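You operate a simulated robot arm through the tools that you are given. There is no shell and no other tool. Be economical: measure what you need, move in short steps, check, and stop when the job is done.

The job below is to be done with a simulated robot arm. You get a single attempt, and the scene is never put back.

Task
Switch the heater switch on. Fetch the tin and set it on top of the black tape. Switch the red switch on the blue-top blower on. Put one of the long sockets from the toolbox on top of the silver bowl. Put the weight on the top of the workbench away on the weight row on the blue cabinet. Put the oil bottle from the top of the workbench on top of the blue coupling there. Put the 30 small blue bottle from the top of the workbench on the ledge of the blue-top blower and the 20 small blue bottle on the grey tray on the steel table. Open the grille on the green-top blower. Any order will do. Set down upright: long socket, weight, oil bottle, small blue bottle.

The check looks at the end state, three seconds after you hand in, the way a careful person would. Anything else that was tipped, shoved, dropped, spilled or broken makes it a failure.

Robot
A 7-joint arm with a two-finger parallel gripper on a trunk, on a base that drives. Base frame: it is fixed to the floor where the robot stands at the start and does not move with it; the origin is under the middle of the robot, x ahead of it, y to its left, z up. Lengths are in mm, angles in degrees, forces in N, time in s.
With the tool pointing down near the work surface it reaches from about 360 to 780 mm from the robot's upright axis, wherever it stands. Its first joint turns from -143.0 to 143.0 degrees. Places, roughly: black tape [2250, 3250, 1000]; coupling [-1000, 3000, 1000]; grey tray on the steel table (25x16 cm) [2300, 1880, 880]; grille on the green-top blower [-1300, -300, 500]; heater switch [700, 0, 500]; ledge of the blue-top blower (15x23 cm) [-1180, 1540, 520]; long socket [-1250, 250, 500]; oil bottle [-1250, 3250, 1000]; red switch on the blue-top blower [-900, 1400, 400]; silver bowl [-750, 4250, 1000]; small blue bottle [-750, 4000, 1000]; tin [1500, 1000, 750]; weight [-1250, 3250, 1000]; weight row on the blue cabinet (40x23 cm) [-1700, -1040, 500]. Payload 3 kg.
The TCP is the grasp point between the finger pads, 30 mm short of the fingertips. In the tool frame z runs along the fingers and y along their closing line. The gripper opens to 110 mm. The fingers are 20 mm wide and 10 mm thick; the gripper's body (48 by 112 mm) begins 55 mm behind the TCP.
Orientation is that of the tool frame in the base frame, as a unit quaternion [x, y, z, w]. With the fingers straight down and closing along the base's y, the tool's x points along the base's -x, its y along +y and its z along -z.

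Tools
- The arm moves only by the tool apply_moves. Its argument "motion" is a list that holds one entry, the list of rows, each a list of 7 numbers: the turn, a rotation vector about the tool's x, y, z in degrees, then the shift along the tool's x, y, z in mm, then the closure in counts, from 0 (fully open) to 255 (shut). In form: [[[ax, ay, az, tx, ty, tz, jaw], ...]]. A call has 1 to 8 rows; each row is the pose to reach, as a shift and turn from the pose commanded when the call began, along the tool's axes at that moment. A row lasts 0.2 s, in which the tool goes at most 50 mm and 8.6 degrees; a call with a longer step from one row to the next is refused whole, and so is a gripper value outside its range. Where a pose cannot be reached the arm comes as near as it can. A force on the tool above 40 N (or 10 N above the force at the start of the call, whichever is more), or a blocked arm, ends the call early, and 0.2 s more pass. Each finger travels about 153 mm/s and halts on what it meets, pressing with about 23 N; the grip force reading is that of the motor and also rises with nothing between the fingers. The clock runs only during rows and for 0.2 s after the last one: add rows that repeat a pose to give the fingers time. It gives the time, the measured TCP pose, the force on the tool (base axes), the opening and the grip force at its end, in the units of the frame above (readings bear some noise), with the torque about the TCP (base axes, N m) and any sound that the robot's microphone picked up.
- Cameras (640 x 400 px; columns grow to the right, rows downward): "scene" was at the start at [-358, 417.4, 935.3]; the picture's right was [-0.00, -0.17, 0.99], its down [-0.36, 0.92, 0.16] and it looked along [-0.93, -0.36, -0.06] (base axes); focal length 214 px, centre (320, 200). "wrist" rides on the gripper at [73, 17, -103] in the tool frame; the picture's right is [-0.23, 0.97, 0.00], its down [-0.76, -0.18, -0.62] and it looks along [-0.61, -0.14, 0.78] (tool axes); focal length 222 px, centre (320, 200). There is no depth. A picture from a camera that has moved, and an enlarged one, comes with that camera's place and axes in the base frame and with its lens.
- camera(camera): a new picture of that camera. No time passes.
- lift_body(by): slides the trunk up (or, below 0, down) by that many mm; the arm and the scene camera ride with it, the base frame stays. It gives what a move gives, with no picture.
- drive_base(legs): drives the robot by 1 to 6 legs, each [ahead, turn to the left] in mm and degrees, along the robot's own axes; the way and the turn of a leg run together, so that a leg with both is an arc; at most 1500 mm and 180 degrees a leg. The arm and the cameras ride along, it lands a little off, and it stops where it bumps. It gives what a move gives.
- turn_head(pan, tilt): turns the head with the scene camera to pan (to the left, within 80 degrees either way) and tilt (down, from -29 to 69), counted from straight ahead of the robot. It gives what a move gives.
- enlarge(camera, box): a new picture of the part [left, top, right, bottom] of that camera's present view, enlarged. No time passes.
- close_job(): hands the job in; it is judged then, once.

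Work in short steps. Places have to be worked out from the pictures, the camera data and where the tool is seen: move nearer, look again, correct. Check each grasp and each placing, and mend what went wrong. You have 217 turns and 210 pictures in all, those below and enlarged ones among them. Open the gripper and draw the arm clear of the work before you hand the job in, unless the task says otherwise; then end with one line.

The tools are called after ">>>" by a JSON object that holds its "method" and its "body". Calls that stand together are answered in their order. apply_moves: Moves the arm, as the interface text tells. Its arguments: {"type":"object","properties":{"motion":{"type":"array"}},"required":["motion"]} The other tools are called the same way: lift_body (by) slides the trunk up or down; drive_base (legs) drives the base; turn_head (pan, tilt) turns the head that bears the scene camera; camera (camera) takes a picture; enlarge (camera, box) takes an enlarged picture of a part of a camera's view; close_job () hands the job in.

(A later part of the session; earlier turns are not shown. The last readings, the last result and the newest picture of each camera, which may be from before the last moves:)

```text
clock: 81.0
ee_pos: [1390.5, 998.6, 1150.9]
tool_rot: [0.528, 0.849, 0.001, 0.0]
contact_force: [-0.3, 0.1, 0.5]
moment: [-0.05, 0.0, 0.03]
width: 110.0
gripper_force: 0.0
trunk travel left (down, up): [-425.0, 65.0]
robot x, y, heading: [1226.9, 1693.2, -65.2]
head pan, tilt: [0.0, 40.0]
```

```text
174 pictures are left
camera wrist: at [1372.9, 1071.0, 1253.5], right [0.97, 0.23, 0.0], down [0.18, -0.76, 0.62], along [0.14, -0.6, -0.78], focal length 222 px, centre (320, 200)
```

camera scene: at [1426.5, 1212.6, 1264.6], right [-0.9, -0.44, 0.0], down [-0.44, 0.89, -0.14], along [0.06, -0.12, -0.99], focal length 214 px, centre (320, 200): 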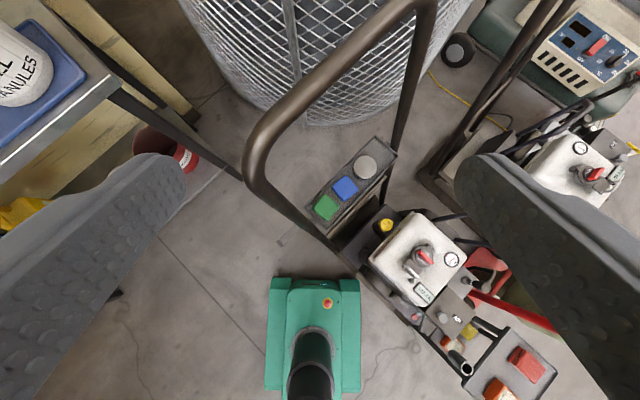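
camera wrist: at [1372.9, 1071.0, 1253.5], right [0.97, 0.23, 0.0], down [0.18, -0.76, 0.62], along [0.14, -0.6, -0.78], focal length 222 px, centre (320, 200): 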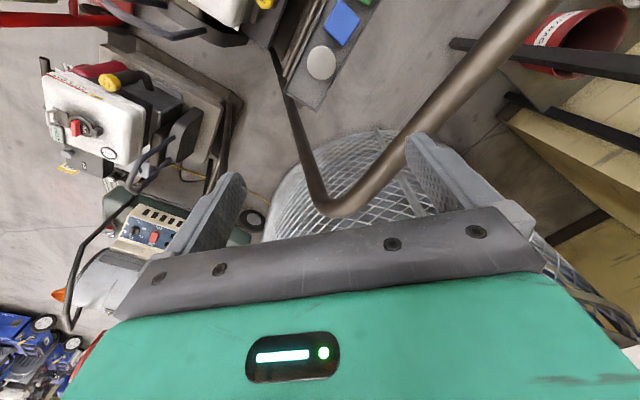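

View confirms crossbar ≈100 mm clear on the +x side. I yaw so the fingers close across the tray and lean slightly away from the crossbar.

>>> {"method": "apply_moves", "body": {"motion": [[[-1, 0, 7.2, 0, 0, 0, 0], [-2, 0, 14.4, 0, 0, 0, 0], [-3, 0, 21.6, 0, 0, 0, 0], [-4, 0, 28.8, 0, 0, 0, 0], [-5, 0, 36, 0, 0, 0, 0], [-6, 0, 43, 0, 0, 0, 0]]]}}

>>> {"method": "camera", "body": {"camera": "wrist"}}

```text
clock: 82.3
ee_pos: [1389.6, 997.9, 1148.9]
tool_rot: [0.802, 0.595, 0.044, 0.026]
contact_force: [-0.5, -0.4, -1.1]
moment: [-0.02, 0.01, 0.01]
width: 109.9
gripper_force: 0.0
trunk travel left (down, up): [-425.0, 65.0]
robot x, y, heading: [1226.4, 1695.2, -65.4]
head pan, tilt: [0.0, 40.0]
```

```text
173 pictures are left
camera wrist: at [1415.6, 1060.8, 1256.2], right [0.86, -0.5, 0.08], down [-0.45, -0.68, 0.57], along [-0.23, -0.53, -0.82], focal length 222 px, centre (320, 200)
```

wrist: 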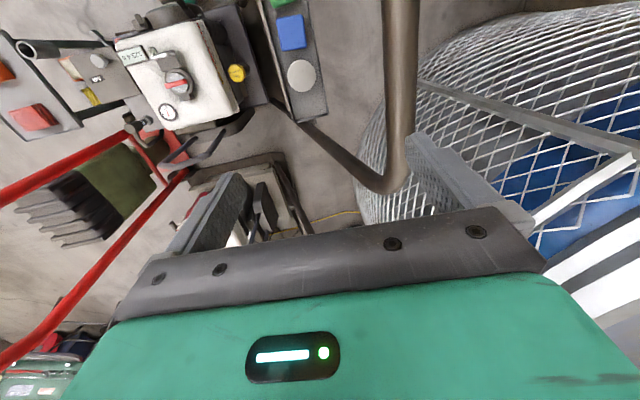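

Clearances look fine with the fingers partly closed (~90 mm). Descend to z≈800.

>>> {"method": "apply_moves", "body": {"motion": [[[0, 0, 0, -1, -4, 43, 46], [0, 0, 0, -2, -9, 87, 46], [0, 0, 0, -3, -13, 130, 46], [0, 0, 0, -4, -17, 173, 46], [0, 0, 0, -5, -22, 217, 46], [0, 0, 0, -6, -26, 260, 46], [0, 0, 0, -7, -30, 303, 46], [0, 0, 0, -7, -35, 347, 46]]]}}

>>> {"method": "camera", "body": {"camera": "wrist"}}

```text
clock: 84.2
ee_pos: [1387.5, 1002.0, 800.0]
tool_rot: [0.802, 0.595, 0.045, 0.028]
contact_force: [-0.1, 0.0, -0.2]
moment: [-0.04, -0.02, 0.02]
width: 90.2
gripper_force: 0.0
trunk travel left (down, up): [-425.0, 65.0]
robot x, y, heading: [1226.4, 1697.0, -65.0]
head pan, tilt: [0.0, 40.0]
```

```text
172 pictures are left
camera wrist: at [1413.2, 1065.7, 907.2], right [0.86, -0.5, 0.09], down [-0.45, -0.68, 0.57], along [-0.23, -0.53, -0.81], focal length 222 px, centre (320, 200)
```

wrist: 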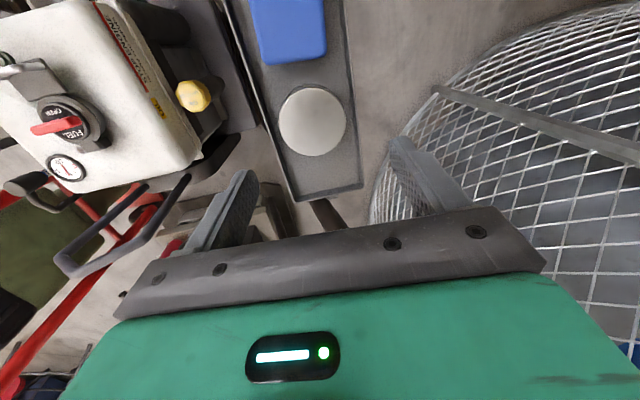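

Tin at ≈[1391.5, 1006], lid z≈682. I descend to TCP z≈692 and look before closing.

>>> {"method": "apply_moves", "body": {"motion": [[[0, 0, 0, 0, -2, 40, 46], [0, 0, 0, 0, -5, 80, 46], [0, 0, 0, 0, -7, 96, 46], [0, 0, 0, 0, -8, 107, 46]]]}}

>>> {"method": "camera", "body": {"camera": "wrist"}}

```text
clock: 85.0
ee_pos: [1393.7, 1006.5, 709.3]
tool_rot: [0.802, 0.595, 0.045, 0.03]
contact_force: [-1.7, 14.5, 33.3]
moment: [0.73, 1.6, -0.77]
width: 91.7
gripper_force: 1.2
trunk travel left (down, up): [-425.0, 65.0]
robot x, y, heading: [1225.7, 1695.1, -65.3]
head pan, tilt: [0.0, 40.0]
stopped in row 4: the force on the tool passed its limit at 53 N (the readings are from after the stop); the commanded pose is now the measured one
```

```text
171 pictures are left
camera wrist: at [1418.6, 1071.3, 816.4], right [0.86, -0.5, 0.09], down [-0.45, -0.68, 0.57], along [-0.23, -0.53, -0.81], focal length 222 px, centre (320, 200)
```

wrist: 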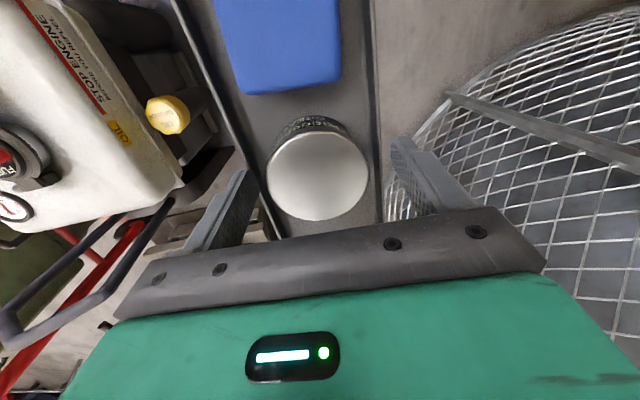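

Contact was the west finger on the tray rim (z≈675); inside the rims there's no room for fingers across. Gripping along the tray axis is better (gap ~18 mm between tin and blue block), so I lift and yaw 90°.

>>> {"method": "apply_moves", "body": {"motion": [[[0, 0, 0, 0, 0, -30, 46], [0, 0, -8, 0, 0, -60, 46], [0, 0, -16, 0, 0, -70, 46], [0, 0, -24, 0, 0, -70, 46], [0, 0, -32, 0, 0, -70, 46], [0, 0, -40, 0, 0, -70, 46], [0, 0, -48, 0, 0, -70, 46], [0, 0, -56, 0, 0, -70, 46]]]}}

>>> {"method": "apply_moves", "body": {"motion": [[[0, 0, -8.5, 0, 0, 0, 46], [0, 0, -17, 0, 0, 0, 46], [0, 0, -25.5, 0, 0, 0, 46], [0, 0, -34, 0, 0, 0, 46]]]}}

>>> {"method": "camera", "body": {"camera": "wrist"}}

```text
clock: 86.8
ee_pos: [1386.6, 1005.1, 775.8]
tool_rot: [0.426, 0.903, 0.025, 0.046]
contact_force: [-0.8, 0.4, -0.7]
moment: [0.03, 0.0, -0.02]
width: 90.3
gripper_force: 0.1
trunk travel left (down, up): [-425.0, 65.0]
robot x, y, heading: [1225.7, 1690.1, -65.1]
head pan, tilt: [0.0, 40.0]
```

```text
clock: 87.8
ee_pos: [1385.0, 1004.0, 775.7]
tool_rot: [0.144, 0.988, 0.012, 0.052]
contact_force: [-1.0, 0.0, -0.3]
moment: [0.02, 0.02, 0.02]
width: 90.1
gripper_force: 0.0
trunk travel left (down, up): [-425.0, 65.0]
robot x, y, heading: [1225.7, 1696.1, -65.3]
head pan, tilt: [0.0, 40.0]
```

```text
170 pictures are left
camera wrist: at [1309.6, 1040.8, 872.6], right [0.49, 0.87, 0.06], down [0.61, -0.39, 0.69], along [0.62, -0.3, -0.72], focal length 222 px, centre (320, 200)
```

wrist: 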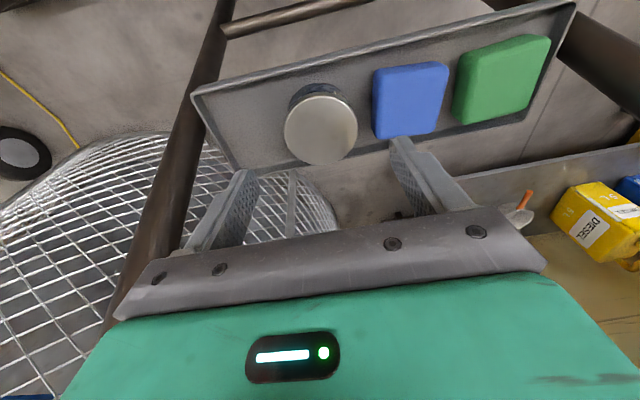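

>>> {"method": "enlarge", "body": {"camera": "wrist", "box": [240, 50, 480, 200]}}

```text
2.67 times, centred on (360, 125) of wrist
camera zoom: at [1309.6, 1040.8, 872.6], right [0.49, 0.87, 0.06], down [0.61, -0.39, 0.69], along [0.62, -0.3, -0.72], focal length 592 px, centre (213, 400)
```

zoom: 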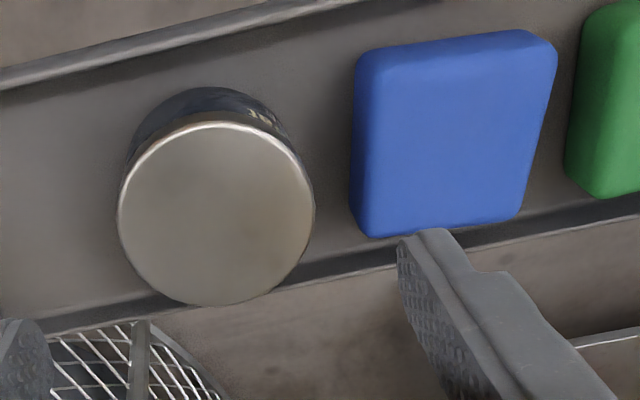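

Gap to the blue block is only ~12 mm, so a diagonal (≈45°) closing line fits best inside tray and beside the block. I yaw back 42° and set opening ≈74 mm.

>>> {"method": "apply_moves", "body": {"motion": [[[0, 0, 8.4, 0, 0, 0, 83], [0, 0, 16.8, 0, 0, 0, 83], [0, 0, 25.2, 0, 0, 0, 83], [0, 0, 33.6, 0, 0, 0, 83], [0, 0, 42, 0, 0, 0, 83]]]}}

>>> {"method": "enlarge", "body": {"camera": "wrist", "box": [200, 30, 456, 190]}}

```text
clock: 89.0
ee_pos: [1385.8, 1005.0, 775.9]
tool_rot: [0.49, 0.87, 0.029, 0.044]
contact_force: [-0.2, 0.0, 0.3]
moment: [0.01, 0.0, -0.05]
width: 74.3
gripper_force: 0.0
trunk travel left (down, up): [-425.0, 65.0]
robot x, y, heading: [1224.1, 1694.3, -65.4]
head pan, tilt: [0.0, 40.0]
```

```text
2.50 times, centred on (328, 110) of wrist
camera zoom: at [1351.8, 1075.3, 877.2], right [0.95, 0.31, 0.1], down [0.18, -0.75, 0.64], along [0.27, -0.59, -0.76], focal length 555 px, centre (300, 425)
```

zoom: 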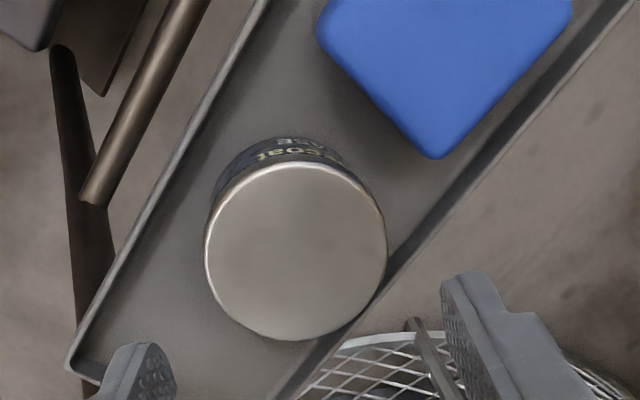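

Tin center ≈[1392, 1005.5]. Descend to TCP z≈686.

>>> {"method": "apply_moves", "body": {"motion": [[[0, 0, 0, 0.5, -1, 40, 83], [0, 0, 0, 1, -2, 66, 83], [0, 0, 0, 1.5, -3, 80, 83], [0, 0, 0, 1.5, -3, 90, 83]]]}}

>>> {"method": "camera", "body": {"camera": "wrist"}}

```text
clock: 90.0
ee_pos: [1391.2, 1005.7, 694.5]
tool_rot: [0.491, 0.869, 0.029, 0.044]
contact_force: [-4.5, 16.3, 27.7]
moment: [0.12, 1.36, -0.75]
width: 71.5
gripper_force: 0.0
trunk travel left (down, up): [-425.0, 65.0]
robot x, y, heading: [1226.7, 1694.8, -65.6]
head pan, tilt: [0.0, 40.0]
stopped in row 4: the force on the tool passed its limit at 51 N (the readings are from after the stop); the commanded pose is now the measured one
```

```text
167 pictures are left
camera wrist: at [1356.4, 1075.5, 795.1], right [0.95, 0.31, 0.1], down [0.17, -0.75, 0.64], along [0.27, -0.59, -0.76], focal length 222 px, centre (320, 200)
```

wrist: 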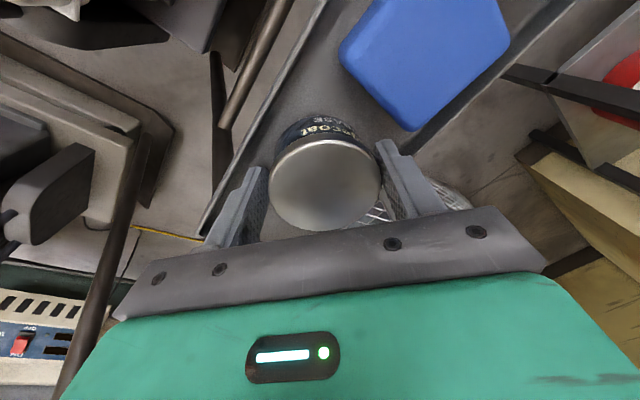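

Fingers straddle the tin with ~28 mm overlap. Raise 3 mm and close.

>>> {"method": "apply_moves", "body": {"motion": [[[0, 0, 0, 0, 0, -3, 83], [0, 0, 0, 0, 0, -3, 130], [0, 0, 0, 0, 0, -3, 180], [0, 0, 0, 0, 0, -3, 230], [0, 0, 0, 0, 0, -3, 230]]]}}

>>> {"method": "camera", "body": {"camera": "wrist"}}

```text
clock: 91.2
ee_pos: [1390.0, 1002.8, 693.0]
tool_rot: [0.491, 0.87, 0.028, 0.043]
contact_force: [-2.9, -0.9, 2.4]
moment: [-0.07, 0.21, 0.01]
width: 62.1
gripper_force: 22.6
trunk travel left (down, up): [-425.0, 65.0]
robot x, y, heading: [1226.4, 1696.8, -65.6]
head pan, tilt: [0.0, 40.0]
```

```text
166 pictures are left
camera wrist: at [1356.7, 1073.6, 795.1], right [0.95, 0.31, 0.1], down [0.18, -0.75, 0.64], along [0.27, -0.59, -0.76], focal length 222 px, centre (320, 200)
```

wrist: 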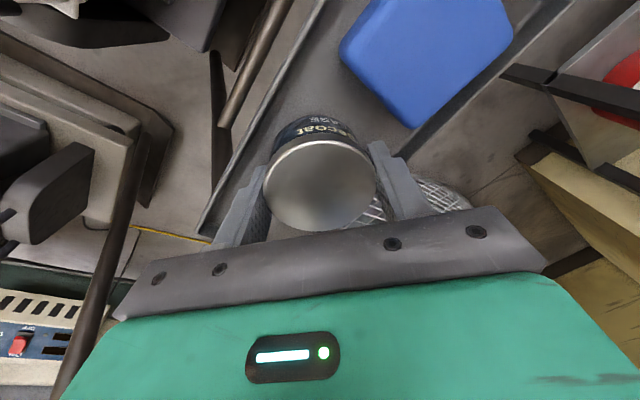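

Tin gripped (62 mm). Lift straight up.

>>> {"method": "apply_moves", "body": {"motion": [[[0, 0, 0, -1, 2, -20, 230], [0, 0, 0, -3, 6, -65, 230], [0, 0, 0, -5, 11, -112, 230], [0, 0, 0, -8, 15, -160, 230], [0, 0, 0, -10, 20, -208, 230], [0, 0, 0, -12, 24, -256, 230], [0, 0, 0, -15, 29, -304, 230], [0, 0, 0, -17, 33, -350, 230]]]}}

>>> {"method": "camera", "body": {"camera": "wrist"}}

```text
clock: 92.6
ee_pos: [1380.5, 1009.8, 935.6]
tool_rot: [0.493, 0.869, 0.039, 0.032]
contact_force: [-10.9, 9.6, -12.5]
moment: [-0.08, -0.18, -0.2]
width: 62.1
gripper_force: 22.9
trunk travel left (down, up): [-425.0, 65.0]
robot x, y, heading: [1228.4, 1698.8, -65.3]
head pan, tilt: [0.0, 40.0]
stopped in row 7: the force on the tool passed its limit at 90 N (the readings are from after the stop); the commanded pose is now the measured one
```

```text
165 pictures are left
camera wrist: at [1348.8, 1076.4, 1039.2], right [0.95, 0.3, 0.1], down [0.18, -0.77, 0.62], along [0.26, -0.56, -0.78], focal length 222 px, centre (320, 200)
```

wrist: 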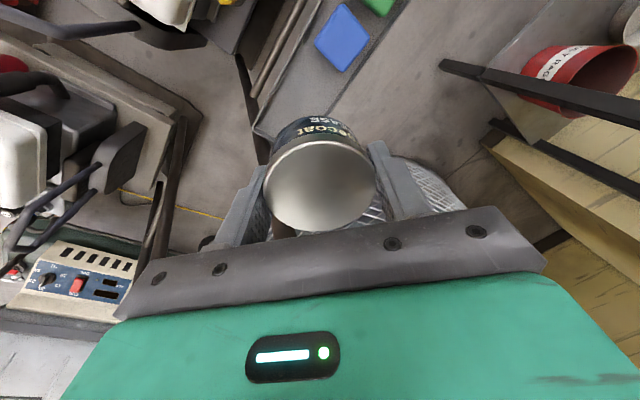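

Something on the hand (probably the head on the tool's -x side) caught the crossbar bend. I lower 50 mm, shift west, and yaw back to the orientation used for the descent.

>>> {"method": "apply_moves", "body": {"motion": [[[0, 0, 0, 0, 0, 30, 230], [0, 0, 0, 0, 0, 60, 230], [0, 0, 8, 8, -8, 60, 230], [0, 0, 16, 8, -16, 60, 230], [0, 0, 24, 8, -16, 60, 230], [0, 0, 32, 8, -16, 60, 230], [0, 0, 40, 8, -16, 60, 230], [0, 0, 48, 8, -16, 60, 230]]]}}

>>> {"method": "turn_head", "body": {"pan": 0, "tilt": 0}}

>>> {"method": "camera", "body": {"camera": "scene"}}

>>> {"method": "camera", "body": {"camera": "wrist"}}

```text
clock: 94.4
ee_pos: [1372.1, 1008.9, 876.2]
tool_rot: [0.804, 0.593, 0.048, 0.016]
contact_force: [-1.3, -0.1, -1.2]
moment: [0.0, 0.02, -0.04]
width: 62.1
gripper_force: 23.4
trunk travel left (down, up): [-425.0, 65.0]
robot x, y, heading: [1226.3, 1696.7, -65.4]
head pan, tilt: [0.0, 40.0]
```

```text
clock: 95.5
ee_pos: [1372.1, 1009.0, 874.6]
tool_rot: [0.803, 0.594, 0.047, 0.017]
contact_force: [-0.1, -0.6, -1.3]
moment: [0.01, -0.03, -0.02]
width: 61.8
gripper_force: 22.8
trunk travel left (down, up): [-425.0, 65.0]
robot x, y, heading: [1230.5, 1697.3, -65.4]
head pan, tilt: [0.0, 0.0]
```

```text
164 pictures are left
camera scene: at [1335.6, 902.1, 909.2], right [-0.95, 0.29, -0.08], down [0.29, 0.96, 0.06], along [0.09, 0.03, -0.99], focal length 214 px, centre (320, 200)
```

scene: 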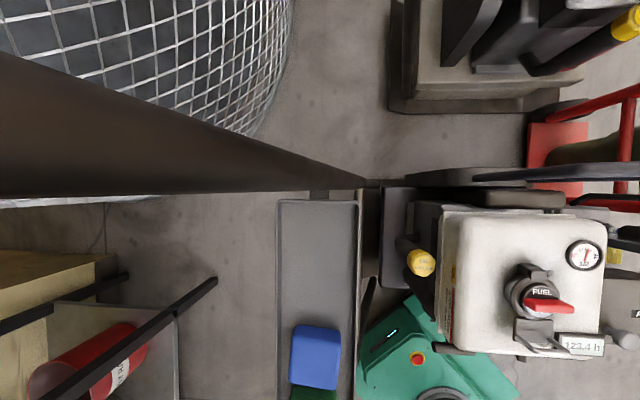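

```text
163 pictures are left
camera wrist: at [1398.5, 1070.1, 984.2], right [0.86, -0.5, 0.07], down [-0.45, -0.7, 0.56], along [-0.24, -0.51, -0.82], focal length 222 px, centre (320, 200)
```

wrist: 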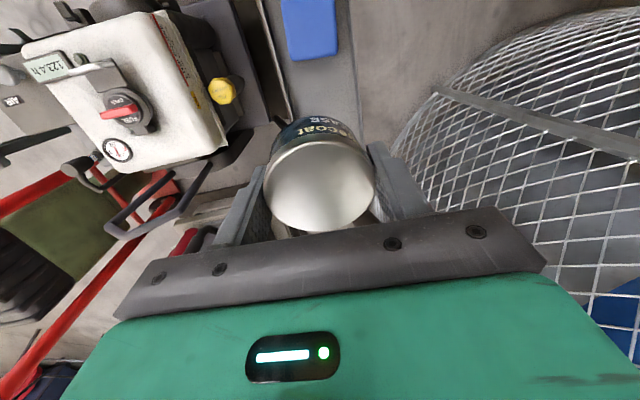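

Post is now clear to the +x side. Head tucked, go up again.

>>> {"method": "turn_head", "body": {"pan": 0, "tilt": 55}}

>>> {"method": "apply_moves", "body": {"motion": [[[0, 0, 0, 2, 1, -40, 230], [0, 0, 0, 4, 2, -80, 230], [0, 0, 0, 6, 3, -125, 230], [0, 0, 0, 8, 5, -170, 230], [0, 0, 0, 10, 6, -215, 230], [0, 0, 0, 11, 7, -259, 230]]]}}

```text
clock: 96.7
ee_pos: [1372.5, 1009.5, 875.7]
tool_rot: [0.803, 0.594, 0.048, 0.016]
contact_force: [0.5, -0.2, -1.3]
moment: [0.0, 0.03, -0.02]
width: 62.0
gripper_force: 23.3
trunk travel left (down, up): [-425.0, 65.0]
robot x, y, heading: [1226.9, 1696.4, -65.4]
head pan, tilt: [0.0, 55.0]
```

```text
clock: 98.1
ee_pos: [1357.5, 1008.6, 1132.6]
tool_rot: [0.803, 0.594, 0.047, 0.014]
contact_force: [-0.4, 0.1, -1.3]
moment: [-0.03, -0.02, 0.01]
width: 61.8
gripper_force: 23.5
trunk travel left (down, up): [-425.0, 65.0]
robot x, y, heading: [1222.4, 1694.0, -65.5]
head pan, tilt: [0.0, 55.0]
```

Free. Now back away from the trolley and turn toward the black-tape bench.

>>> {"method": "drive_base", "body": {"legs": [[-450, 0], [0, 55], [0, 55]]}}

>>> {"method": "turn_head", "body": {"pan": 0, "tilt": -29}}

>>> {"method": "camera", "body": {"camera": "scene"}}

```text
clock: 105.6
ee_pos: [1658.4, 2422.4, 1132.8]
tool_rot: [0.003, 0.999, 0.041, -0.03]
contact_force: [-1.8, 0.9, -0.4]
moment: [-0.03, -0.06, 0.05]
width: 61.6
gripper_force: 23.0
trunk travel left (down, up): [-425.0, 65.0]
robot x, y, heading: [1100.9, 2032.4, 43.4]
head pan, tilt: [0.0, 55.0]
stopped in leg 3: the robot was blocked; the commanded pose is now the measured one
```

```text
clock: 107.2
ee_pos: [1660.9, 2422.0, 1133.0]
tool_rot: [0.003, 0.999, 0.04, -0.03]
contact_force: [0.0, 0.1, -1.3]
moment: [-0.03, -0.03, 0.0]
width: 61.9
gripper_force: 22.9
trunk travel left (down, up): [-425.0, 65.0]
robot x, y, heading: [1098.9, 2028.3, 43.3]
head pan, tilt: [0.0, -28.6]
```

```text
162 pictures are left
camera scene: at [1813.4, 2415.9, 1186.9], right [-0.01, -1.0, -0.08], down [-0.9, 0.04, -0.42], along [0.43, 0.07, -0.9], focal length 214 px, centre (320, 200)
```

scene: 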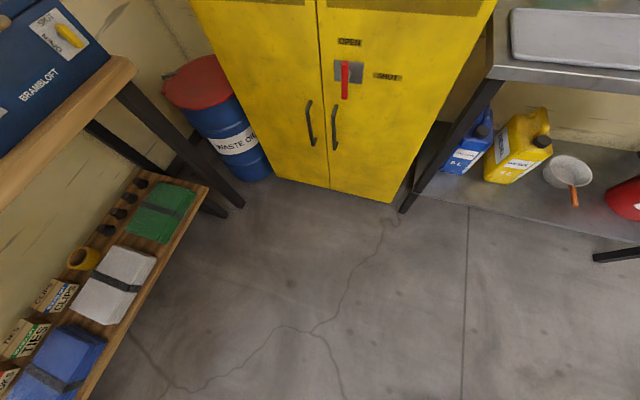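

The bench runs along the +y wall; the grey tray is at the steel table's north end. I retract the arm, restore the tin's upright attitude, and drive toward the bench.

>>> {"method": "apply_moves", "body": {"motion": [[[0, -1, 0, 33, -23, 0, 230], [0, -2, 0, 66, -46, 0, 230], [0, -3, 0, 99, -69, 0, 230], [0, -4, 0, 132, -92, 0, 230], [0, -5, 0, 165, -116, 0, 230], [0, -6.2, 0, 197, -139, 0, 230]]]}}

>>> {"method": "drive_base", "body": {"legs": [[0, -7], [900, 0]]}}

>>> {"method": "turn_head", "body": {"pan": 60, "tilt": -20}}

>>> {"method": "camera", "body": {"camera": "scene"}}

```text
clock: 108.5
ee_pos: [1463.3, 2284.4, 1131.5]
tool_rot: [0.006, 0.999, 0.041, 0.025]
contact_force: [-0.2, -0.3, -1.4]
moment: [-0.01, 0.0, 0.01]
width: 61.8
gripper_force: 23.4
trunk travel left (down, up): [-425.0, 65.0]
robot x, y, heading: [1092.0, 2028.1, 43.5]
head pan, tilt: [0.0, -28.6]
```

```text
clock: 113.9
ee_pos: [2209.6, 2787.0, 1132.2]
tool_rot: [0.057, 0.997, 0.039, 0.025]
contact_force: [0.8, 0.7, -0.7]
moment: [-0.02, 0.02, 0.01]
width: 61.8
gripper_force: 23.1
trunk travel left (down, up): [-425.0, 65.0]
robot x, y, heading: [1818.0, 2572.1, 37.3]
head pan, tilt: [0.0, -28.6]
```

```text
clock: 115.2
ee_pos: [2208.9, 2787.6, 1133.9]
tool_rot: [0.056, 0.997, 0.038, 0.026]
contact_force: [-0.7, 1.1, -1.6]
moment: [0.0, 0.03, -0.03]
width: 62.0
gripper_force: 23.2
trunk travel left (down, up): [-425.0, 65.0]
robot x, y, heading: [1816.2, 2571.3, 37.3]
head pan, tilt: [60.0, -20.0]
```

```text
161 pictures are left
camera scene: at [2349.3, 2828.3, 1236.8], right [-0.01, -0.43, -0.9], down [-0.89, 0.41, -0.19], along [0.46, 0.8, -0.39], focal length 214 px, centre (320, 200)
```

scene: 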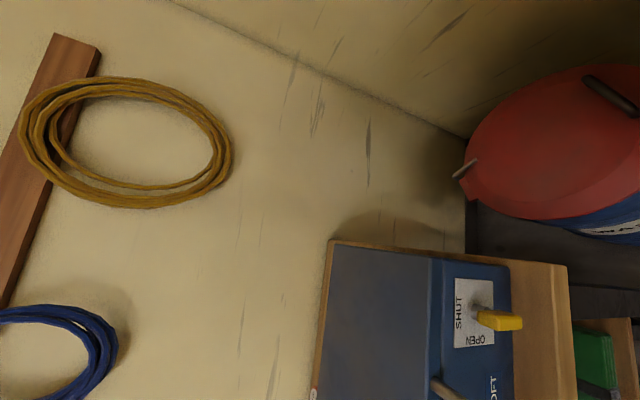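

>>> {"method": "turn_head", "body": {"pan": 50, "tilt": 30}}

>>> {"method": "camera", "body": {"camera": "scene"}}

```text
clock: 116.4
ee_pos: [2208.7, 2787.5, 1132.5]
tool_rot: [0.057, 0.997, 0.039, 0.027]
contact_force: [1.2, -0.2, -1.9]
moment: [0.0, 0.02, 0.03]
width: 62.0
gripper_force: 22.5
trunk travel left (down, up): [-425.0, 65.0]
robot x, y, heading: [1819.3, 2571.0, 37.5]
head pan, tilt: [50.0, 30.0]
```

```text
160 pictures are left
camera scene: at [2273.9, 2842.2, 1213.4], right [-0.03, -0.58, -0.81], down [-0.92, -0.3, 0.25], along [-0.39, 0.76, -0.52], focal length 214 px, centre (320, 200)
```

scene: 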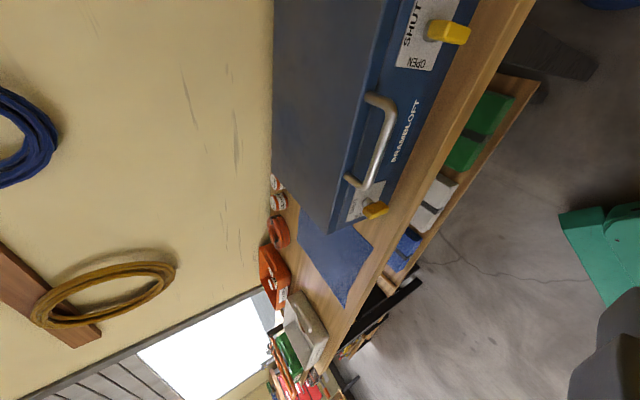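

>>> {"method": "enlarge", "body": {"camera": "scene", "box": [240, 150, 400, 350]}}

```text
2.00 times, centred on (320, 250) of scene
camera zoom: at [2273.9, 2842.2, 1213.4], right [-0.03, -0.58, -0.81], down [-0.92, -0.3, 0.25], along [-0.39, 0.76, -0.52], focal length 429 px, centre (320, 100)
```

zoom: 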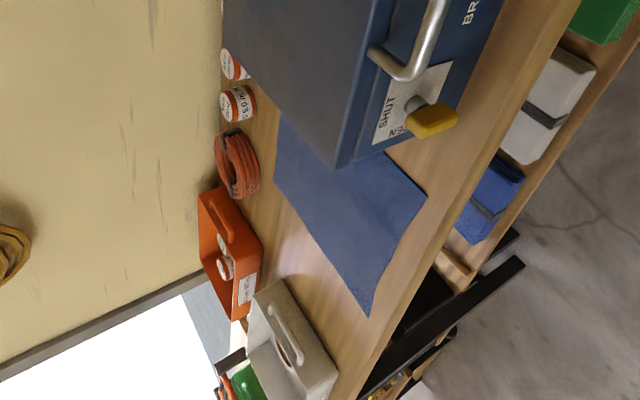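

Bench top z≈880; the blue box's lid is at z≈1010 near [2200, 3250], matching the tape's place. I look at the lid directly.

>>> {"method": "turn_head", "body": {"pan": 45, "tilt": 0}}

>>> {"method": "camera", "body": {"camera": "scene"}}

```text
clock: 117.3
ee_pos: [2209.1, 2786.9, 1133.2]
tool_rot: [0.056, 0.997, 0.039, 0.027]
contact_force: [-1.0, 0.3, -1.0]
moment: [0.01, 0.02, 0.01]
width: 61.6
gripper_force: 22.9
trunk travel left (down, up): [-425.0, 65.0]
robot x, y, heading: [1815.5, 2573.0, 37.4]
head pan, tilt: [45.0, 0.0]
```

```text
158 pictures are left
camera scene: at [2321.4, 2831.5, 1209.7], right [-0.04, -0.65, -0.76], down [-0.99, 0.11, -0.05], along [0.12, 0.75, -0.65], focal length 214 px, centre (320, 200)
```

scene: 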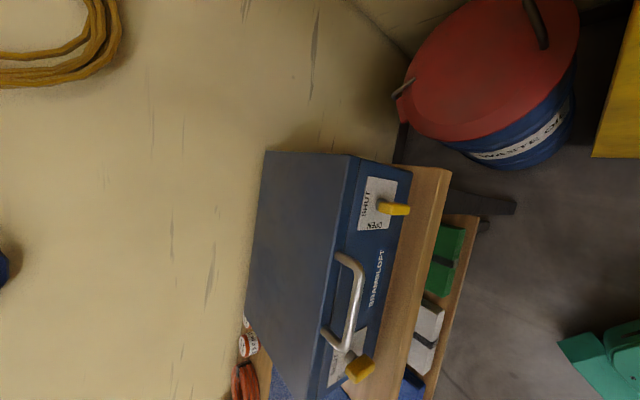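

No tape visible on the lid; perhaps it's behind the box. I raise and move the hand over the box front to look behind it.

>>> {"method": "lift_body", "body": {"by": 64}}

>>> {"method": "apply_moves", "body": {"motion": [[[0, 0, 0, 0, 45, -10, 230], [0, 0, 0, 0, 90, -20, 230], [0, 0, 0, 0, 135, -30, 230], [0, 0, 0, 0, 180, -40, 230], [0, 0, 0, 0, 220, -60, 230]]]}}

>>> {"method": "turn_head", "body": {"pan": 20, "tilt": 20}}

>>> {"method": "camera", "body": {"camera": "scene"}}

```text
clock: 118.3
ee_pos: [2209.9, 2786.3, 1197.4]
tool_rot: [0.057, 0.997, 0.039, 0.026]
contact_force: [-0.8, 0.5, -1.1]
moment: [0.02, -0.03, 0.0]
width: 61.8
gripper_force: 23.2
trunk travel left (down, up): [-489.0, 1.0]
robot x, y, heading: [1816.2, 2573.1, 37.4]
head pan, tilt: [45.0, 0.0]
```

```text
clock: 119.5
ee_pos: [2230.0, 2999.5, 1271.8]
tool_rot: [0.057, 0.997, 0.039, 0.025]
contact_force: [0.3, 0.9, -1.0]
moment: [-0.02, -0.01, -0.01]
width: 61.6
gripper_force: 22.8
trunk travel left (down, up): [-489.0, 1.0]
robot x, y, heading: [1820.4, 2574.6, 37.1]
head pan, tilt: [45.0, 0.0]
```

```text
clock: 120.4
ee_pos: [2230.8, 2998.9, 1274.5]
tool_rot: [0.056, 0.997, 0.039, 0.027]
contact_force: [0.9, -0.2, -0.3]
moment: [0.01, 0.0, 0.02]
width: 62.0
gripper_force: 22.9
trunk travel left (down, up): [-489.0, 1.0]
robot x, y, heading: [1816.8, 2569.3, 37.2]
head pan, tilt: [20.0, 20.0]
```

```text
157 pictures are left
camera scene: at [2308.6, 3017.4, 1322.3], right [-0.09, -0.91, -0.42], down [-0.96, -0.03, 0.26], along [-0.25, 0.42, -0.87], focal length 214 px, centre (320, 200)
```

scene: 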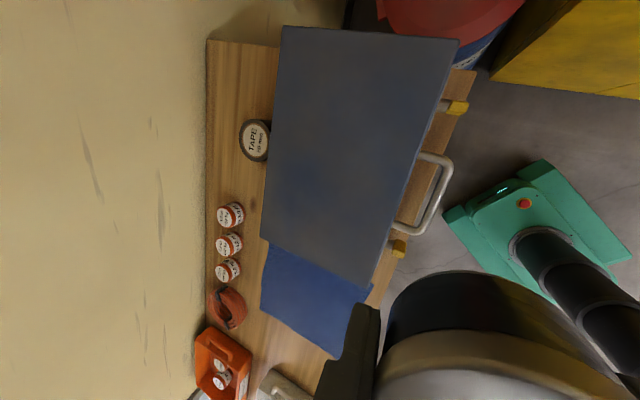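

The black tape roll stands behind the box near [2330, 3380]. I get a second ray for it.

>>> {"method": "enlarge", "body": {"camera": "scene", "box": [200, 90, 360, 190]}}

>>> {"method": "camera", "body": {"camera": "wrist"}}

```text
4.00 times, centred on (280, 140) of scene
camera zoom: at [2308.6, 3017.4, 1322.3], right [-0.09, -0.91, -0.42], down [-0.96, -0.03, 0.26], along [-0.25, 0.42, -0.87], focal length 858 px, centre (480, 440)
```

zoom: 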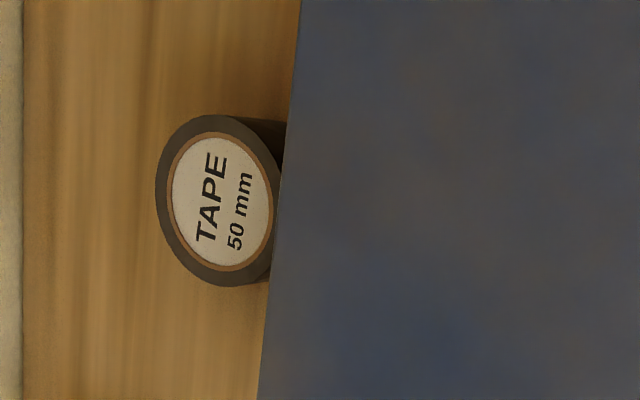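

```text
155 pictures are left
camera wrist: at [2154.3, 3016.1, 1374.5], right [0.33, 0.94, 0.09], down [0.7, -0.31, 0.64], along [0.63, -0.15, -0.76], focal length 222 px, centre (320, 200)
```

wrist: 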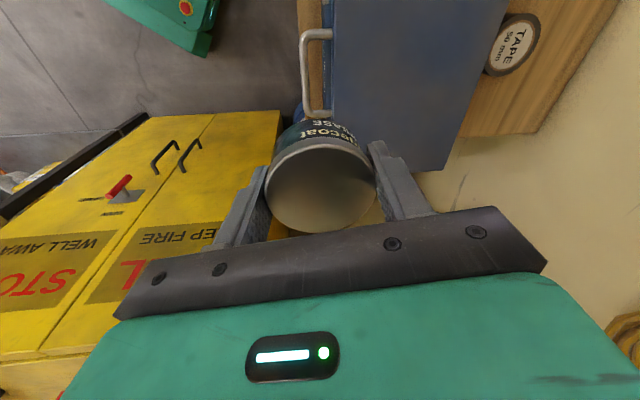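

Tape top ≈[2333, 3393, 890], well clear of box and wall. I need the base nearer; I back out to the east side and come in with heading ≈70°.

>>> {"method": "drive_base", "body": {"legs": [[0, 49], [0, 49], [-250, 0]]}}

```text
clock: 125.6
ee_pos: [1326.9, 2914.6, 1275.6]
tool_rot: [0.723, -0.69, -0.046, 0.012]
contact_force: [0.5, -0.4, -1.2]
moment: [-0.02, 0.02, -0.01]
width: 61.7
gripper_force: 23.3
trunk travel left (down, up): [-489.0, 1.0]
robot x, y, heading: [1865.9, 2634.5, 138.6]
head pan, tilt: [20.0, 20.0]
stopped in leg 2: the robot was blocked; the commanded pose is now the measured one
```

>>> {"method": "drive_base", "body": {"legs": [[-220, 0], [0, -45], [0, -45]]}}

>>> {"method": "turn_head", "body": {"pan": 0, "tilt": 30}}

>>> {"method": "camera", "body": {"camera": "scene"}}

```text
clock: 131.4
ee_pos: [2313.8, 3021.7, 1274.5]
tool_rot: [-0.018, 0.999, 0.042, 0.023]
contact_force: [0.8, -0.3, -1.7]
moment: [0.01, 0.02, -0.01]
width: 61.4
gripper_force: 23.2
trunk travel left (down, up): [-489.0, 1.0]
robot x, y, heading: [1975.8, 2528.7, 49.2]
head pan, tilt: [20.0, 20.0]
```

```text
clock: 132.3
ee_pos: [2313.2, 3023.6, 1274.4]
tool_rot: [-0.019, 0.999, 0.041, 0.024]
contact_force: [-1.2, 0.8, -0.9]
moment: [-0.04, -0.08, -0.01]
width: 61.9
gripper_force: 22.5
trunk travel left (down, up): [-489.0, 1.0]
robot x, y, heading: [1977.9, 2528.5, 49.1]
head pan, tilt: [0.0, 30.0]
```

```text
154 pictures are left
camera scene: at [2371.7, 3022.0, 1317.1], right [0.04, -1.0, -0.08], down [-0.89, -0.07, 0.46], along [-0.46, 0.05, -0.89], focal length 214 px, centre (320, 200)
```

scene: 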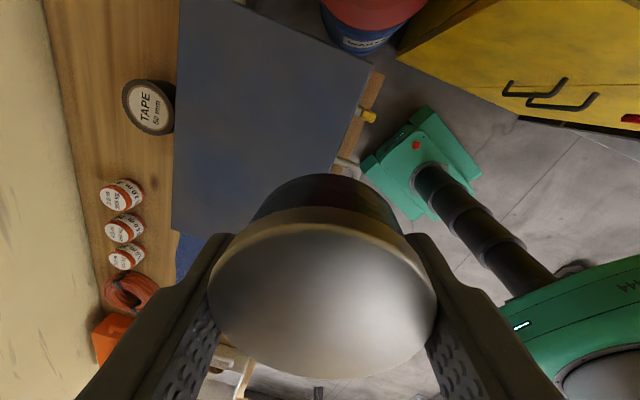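

Tape confirmed at ≈[2330, 3392]. Move the base nearer.

>>> {"method": "drive_base", "body": {"legs": [[200, 0], [0, 15]]}}

```text
clock: 134.8
ee_pos: [2306.7, 3244.3, 1274.2]
tool_rot: [-0.148, 0.988, 0.045, 0.017]
contact_force: [0.6, -0.1, -0.8]
moment: [-0.02, 0.02, -0.02]
width: 61.7
gripper_force: 23.1
trunk travel left (down, up): [-489.0, 1.0]
robot x, y, heading: [2113.3, 2678.4, 64.6]
head pan, tilt: [0.0, 30.0]
```

Now 746 mm away. Shift over the tape horizontally, then lower the trunk.

>>> {"method": "apply_moves", "body": {"motion": [[[0, 0, 0, -17, 33, 4, 230], [0, 0, 0, -34, 67, 7, 230], [0, 0, 0, -51, 100, 11, 230], [0, 0, 0, -67, 133, 14, 230]]]}}

>>> {"method": "lift_body", "body": {"by": -200}}

>>> {"method": "camera", "body": {"camera": "wrist"}}

>>> {"method": "camera", "body": {"camera": "scene"}}

```text
clock: 135.8
ee_pos: [2331.9, 3393.5, 1272.4]
tool_rot: [-0.147, 0.988, 0.044, 0.017]
contact_force: [0.1, -0.2, -1.2]
moment: [0.01, 0.04, 0.0]
width: 61.7
gripper_force: 22.9
trunk travel left (down, up): [-489.0, 1.0]
robot x, y, heading: [2119.1, 2675.9, 64.1]
head pan, tilt: [0.0, 30.0]
```

```text
clock: 137.9
ee_pos: [2331.1, 3391.5, 1074.9]
tool_rot: [-0.149, 0.988, 0.044, 0.018]
contact_force: [-0.5, 0.1, -1.4]
moment: [0.0, -0.01, 0.0]
width: 61.6
gripper_force: 22.7
trunk travel left (down, up): [-289.0, 201.0]
robot x, y, heading: [2114.4, 2674.0, 64.4]
head pan, tilt: [0.0, 30.0]
```

```text
153 pictures are left
camera wrist: at [2255.0, 3378.2, 1174.7], right [-0.07, 0.99, 0.09], down [0.77, 0.0, 0.64], along [0.64, 0.11, -0.76], focal length 222 px, centre (320, 200)
```

wrist: 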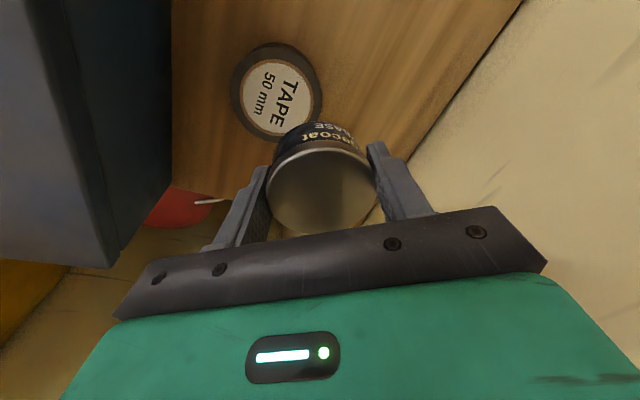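

```text
152 pictures are left
camera scene: at [2389.5, 3406.2, 1116.2], right [0.29, -0.95, -0.08], down [-0.84, -0.3, 0.46], along [-0.46, -0.07, -0.89], focal length 214 px, centre (320, 200)
```

scene: 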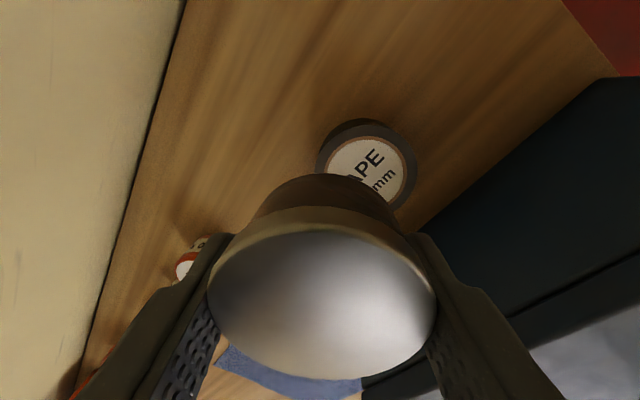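

The closer view puts the tape at ≈[2331, 3355, 900]. Shift 37 mm and lower further.

>>> {"method": "apply_moves", "body": {"motion": [[[0, 0, 0, 11, -35, -3, 230]]]}}

>>> {"method": "lift_body", "body": {"by": -85}}

>>> {"method": "camera", "body": {"camera": "wrist"}}

>>> {"method": "camera", "body": {"camera": "scene"}}

```text
clock: 138.3
ee_pos: [2331.0, 3357.3, 1069.7]
tool_rot: [-0.149, 0.988, 0.043, 0.017]
contact_force: [0.0, 0.7, -1.9]
moment: [-0.07, 0.01, 0.04]
width: 61.7
gripper_force: 22.6
trunk travel left (down, up): [-289.0, 201.0]
robot x, y, heading: [2117.4, 2677.9, 64.4]
head pan, tilt: [0.0, 30.0]
```

```text
clock: 139.5
ee_pos: [2330.1, 3356.6, 986.0]
tool_rot: [-0.149, 0.988, 0.044, 0.016]
contact_force: [0.3, -0.3, -0.4]
moment: [0.01, 0.01, 0.01]
width: 61.5
gripper_force: 23.1
trunk travel left (down, up): [-204.0, 286.0]
robot x, y, heading: [2118.9, 2676.5, 64.4]
head pan, tilt: [0.0, 30.0]
```

```text
151 pictures are left
camera wrist: at [2253.7, 3342.4, 1087.3], right [-0.07, 0.99, 0.09], down [0.77, 0.0, 0.64], along [0.64, 0.11, -0.76], focal length 222 px, centre (320, 200)
```

wrist: 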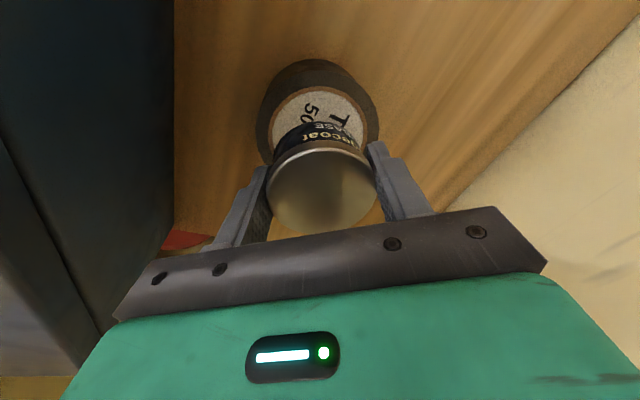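

```text
150 pictures are left
camera scene: at [2388.3, 3370.4, 1028.7], right [0.29, -0.95, -0.08], down [-0.84, -0.3, 0.46], along [-0.46, -0.07, -0.89], focal length 214 px, centre (320, 200)
```

scene: 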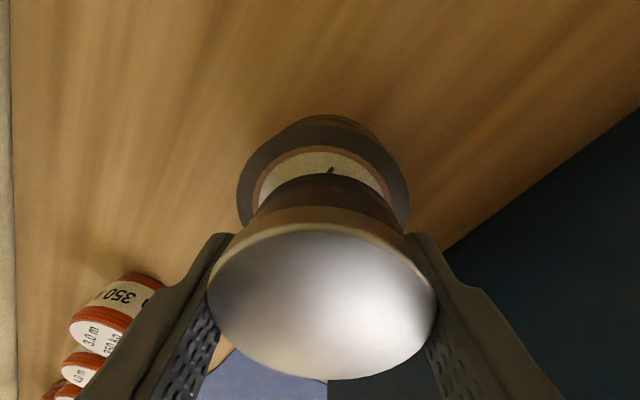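

Well centered. Lower the last bit slowly with the arm until contact.

>>> {"method": "apply_moves", "body": {"motion": [[[0, 0, 0, 1, -2, 25, 230], [0, 0, 0, 1.6, -3, 34, 230], [0, 0, 0, 2, -3.5, 40, 230], [0, 0, 0, 2.2, -4, 45, 230], [0, 0, 0, 2.4, -4.2, 50, 230], [0, 0, 0, 2.6, -4.6, 55, 230], [0, 0, 0, 2.8, -5, 60, 230]]]}}

>>> {"method": "camera", "body": {"camera": "wrist"}}

>>> {"method": "camera", "body": {"camera": "scene"}}

```text
clock: 140.2
ee_pos: [2330.0, 3356.6, 961.5]
tool_rot: [-0.148, 0.988, 0.05, 0.022]
contact_force: [-2.5, -5.1, 17.4]
moment: [-0.7, 0.01, -0.07]
width: 61.6
gripper_force: 22.5
trunk travel left (down, up): [-204.0, 286.0]
robot x, y, heading: [2118.9, 2673.8, 64.1]
head pan, tilt: [0.0, 30.0]
stopped in row 3: the force on the tool passed its limit at 49 N (the readings are from after the stop); the commanded pose is now the measured one
```

```text
149 pictures are left
camera wrist: at [2253.0, 3341.0, 1062.0], right [-0.07, 0.99, 0.1], down [0.76, -0.01, 0.65], along [0.64, 0.12, -0.76], focal length 222 px, centre (320, 200)
```

wrist: 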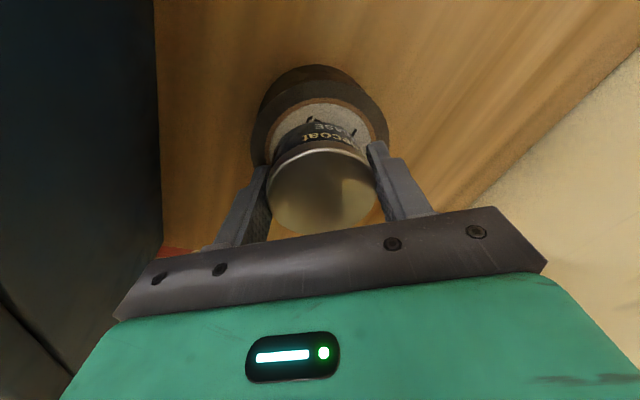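

```text
148 pictures are left
camera scene: at [2387.8, 3369.7, 1004.4], right [0.29, -0.95, -0.09], down [-0.84, -0.3, 0.45], along [-0.45, -0.05, -0.89], focal length 214 px, centre (320, 200)
```

scene: 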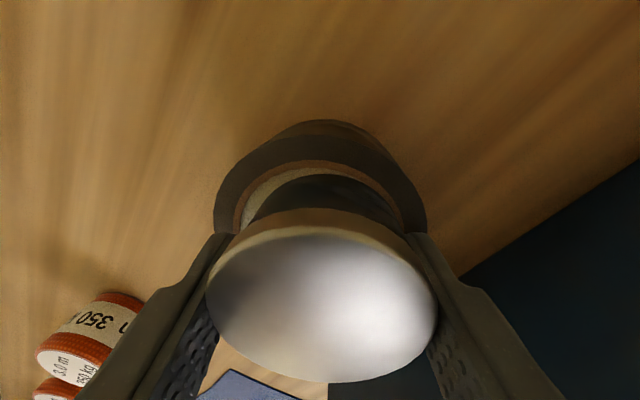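

Contact. Release and lift off.

>>> {"method": "apply_moves", "body": {"motion": [[[0, 0, 0, 0, 0, -1, 112], [0, 0, 0, 0, 0, -1, 95], [0, 0, 0, 0, 0, -1, 70], [0, 0, 0, 0, 0, -1, 60], [0, 0, 0, 0, 0, -1, 60]]]}}

>>> {"method": "lift_body", "body": {"by": 200}}

>>> {"method": "camera", "body": {"camera": "scene"}}

>>> {"method": "camera", "body": {"camera": "wrist"}}

```text
clock: 141.3
ee_pos: [2330.5, 3356.1, 961.5]
tool_rot: [-0.148, 0.987, 0.052, 0.021]
contact_force: [-3.1, 11.4, 36.0]
moment: [-0.59, 0.14, -0.09]
width: 77.2
gripper_force: 0.1
trunk travel left (down, up): [-204.0, 286.0]
robot x, y, heading: [2116.5, 2673.6, 64.3]
head pan, tilt: [0.0, 30.0]
```

```text
clock: 143.5
ee_pos: [2330.1, 3358.0, 1160.2]
tool_rot: [-0.148, 0.988, 0.048, 0.02]
contact_force: [-0.4, 0.7, 0.7]
moment: [0.0, -0.01, 0.01]
width: 84.1
gripper_force: 0.0
trunk travel left (down, up): [-404.0, 86.0]
robot x, y, heading: [2116.3, 2671.8, 64.1]
head pan, tilt: [0.0, 30.0]
```

```text
147 pictures are left
camera scene: at [2388.0, 3370.4, 1202.8], right [0.29, -0.95, -0.09], down [-0.84, -0.3, 0.45], along [-0.46, -0.06, -0.89], focal length 214 px, centre (320, 200)
```

scene: 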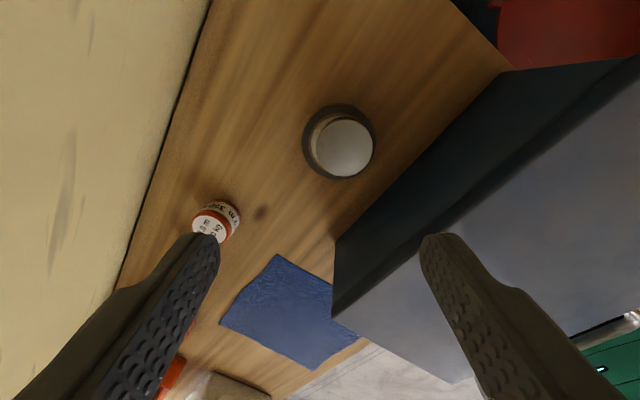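

```text
146 pictures are left
camera wrist: at [2253.2, 3341.8, 1260.6], right [-0.07, 0.99, 0.1], down [0.76, -0.01, 0.64], along [0.64, 0.12, -0.76], focal length 222 px, centre (320, 200)
```

wrist: 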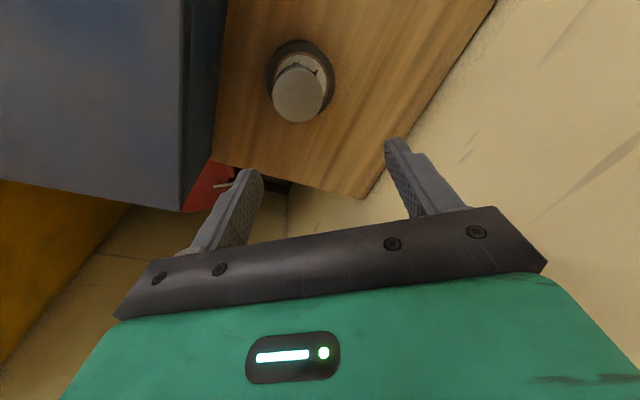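

The tin stands on the tape. I back off from the bench and straighten and re-yaw the hand for travel.

>>> {"method": "drive_base", "body": {"legs": [[-400, 0]]}}

>>> {"method": "apply_moves", "body": {"motion": [[[2.4, 1.3, 0, 18, -38, 0, 60], [4.8, 2.6, 0, 36, -76, 0, 30], [4.8, 2.6, 0, 54, -112, 0, 0], [4.8, 2.6, 0, 70, -150, 0, 0], [4.8, 2.6, 0, 86, -190, 0, 0]]]}}

>>> {"method": "apply_moves", "body": {"motion": [[[0, 0, -8, 0, 0, 0, 0], [0, 0, -16, 0, 0, 0, 0], [0, 0, -24, 0, 0, 0, 0], [0, 0, -32, 0, 0, 0, 0], [0, 0, -40, 0, 0, 0, 0], [0, 0, -47, 0, 0, 0, 0]]]}}

>>> {"method": "apply_moves", "body": {"motion": [[[0, -8, 0, 0, 0, 0, 0], [0, -16, 0, 0, 0, 0, 0], [0, -24, 0, 0, 0, 0, 0], [0, -32, 0, 0, 0, 0, 0], [0, -40, 0, 0, 0, 0, 0], [0, -48, 0, 0, 0, 0, 0]]]}}

>>> {"method": "drive_base", "body": {"legs": [[0, 52], [0, 52]]}}

```text
clock: 146.0
ee_pos: [2160.5, 3000.6, 1159.9]
tool_rot: [-0.147, 0.988, 0.049, 0.02]
contact_force: [0.4, -0.6, -0.3]
moment: [0.0, -0.01, 0.03]
width: 84.1
gripper_force: 0.0
trunk travel left (down, up): [-404.0, 86.0]
robot x, y, heading: [1946.2, 2320.5, 64.2]
head pan, tilt: [0.0, 30.0]
```

```text
clock: 147.2
ee_pos: [2134.0, 2792.2, 1139.6]
tool_rot: [-0.147, 0.989, 0.005, 0.005]
contact_force: [0.0, 0.4, -0.2]
moment: [0.0, -0.03, 0.0]
width: 109.8
gripper_force: 0.1
trunk travel left (down, up): [-404.0, 86.0]
robot x, y, heading: [1943.9, 2320.4, 64.5]
head pan, tilt: [0.0, 30.0]
```

```text
clock: 148.6
ee_pos: [2134.9, 2794.8, 1137.5]
tool_rot: [-0.53, 0.848, 0.002, 0.005]
contact_force: [0.0, -0.6, 1.0]
moment: [0.03, 0.0, 0.02]
width: 110.1
gripper_force: 0.0
trunk travel left (down, up): [-404.0, 86.0]
robot x, y, heading: [1940.7, 2316.4, 64.4]
head pan, tilt: [0.0, 30.0]
```

```text
clock: 150.0
ee_pos: [2141.4, 2816.8, 1149.3]
tool_rot: [-0.483, 0.773, 0.216, 0.349]
contact_force: [-1.2, 0.4, 0.3]
moment: [0.03, 0.01, 0.04]
width: 110.0
gripper_force: 0.1
out of reach, approached as far as the arm can: row 6
trunk travel left (down, up): [-404.0, 86.0]
robot x, y, heading: [1945.6, 2320.2, 64.0]
head pan, tilt: [0.0, 30.0]
```

```text
clock: 154.7
ee_pos: [1425.8, 2473.7, 1151.0]
tool_rot: [0.896, -0.166, -0.405, -0.078]
contact_force: [0.3, -1.6, -0.2]
moment: [0.11, -0.01, -0.08]
width: 110.2
gripper_force: 0.1
trunk travel left (down, up): [-404.0, 86.0]
robot x, y, heading: [1961.7, 2366.9, 160.7]
head pan, tilt: [0.0, 30.0]
stopped in leg 2: the robot was blocked; the commanded pose is now the measured one
```

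>>> {"method": "drive_base", "body": {"legs": [[0, 8], [1500, 0], [450, 0]]}}

>>> {"method": "turn_head", "body": {"pan": 0, "tilt": -5}}

>>> {"method": "camera", "body": {"camera": "scene"}}

```text
clock: 165.0
ee_pos: [-458.9, 2843.0, 1150.7]
tool_rot: [0.903, -0.121, -0.408, -0.057]
contact_force: [-0.8, 0.2, 0.0]
moment: [0.02, 0.03, 0.0]
width: 110.1
gripper_force: 0.1
trunk travel left (down, up): [-404.0, 86.0]
robot x, y, heading: [86.7, 2795.4, 166.4]
head pan, tilt: [0.0, 30.0]
```

```text
clock: 166.0
ee_pos: [-458.0, 2843.8, 1150.7]
tool_rot: [0.903, -0.122, -0.407, -0.057]
contact_force: [-0.4, 0.3, 0.0]
moment: [-0.02, -0.04, -0.02]
width: 110.1
gripper_force: 0.0
trunk travel left (down, up): [-404.0, 86.0]
robot x, y, heading: [85.5, 2797.7, 166.4]
head pan, tilt: [0.0, -5.0]
```

```text
145 pictures are left
camera scene: at [-503.1, 2854.6, 1268.5], right [0.27, 0.96, 0.0], down [0.57, -0.16, -0.8], along [-0.77, 0.22, -0.59], focal length 214 px, centre (320, 200)
```

scene: 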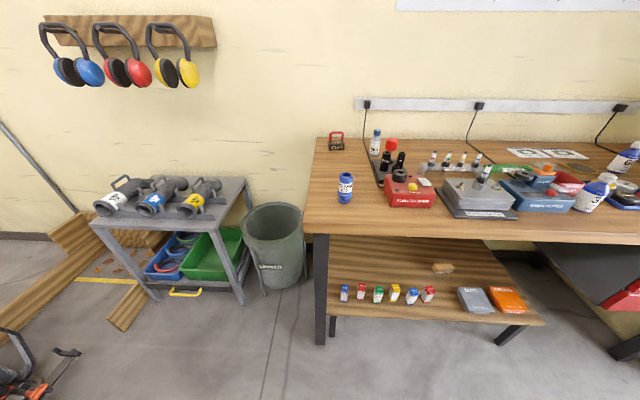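

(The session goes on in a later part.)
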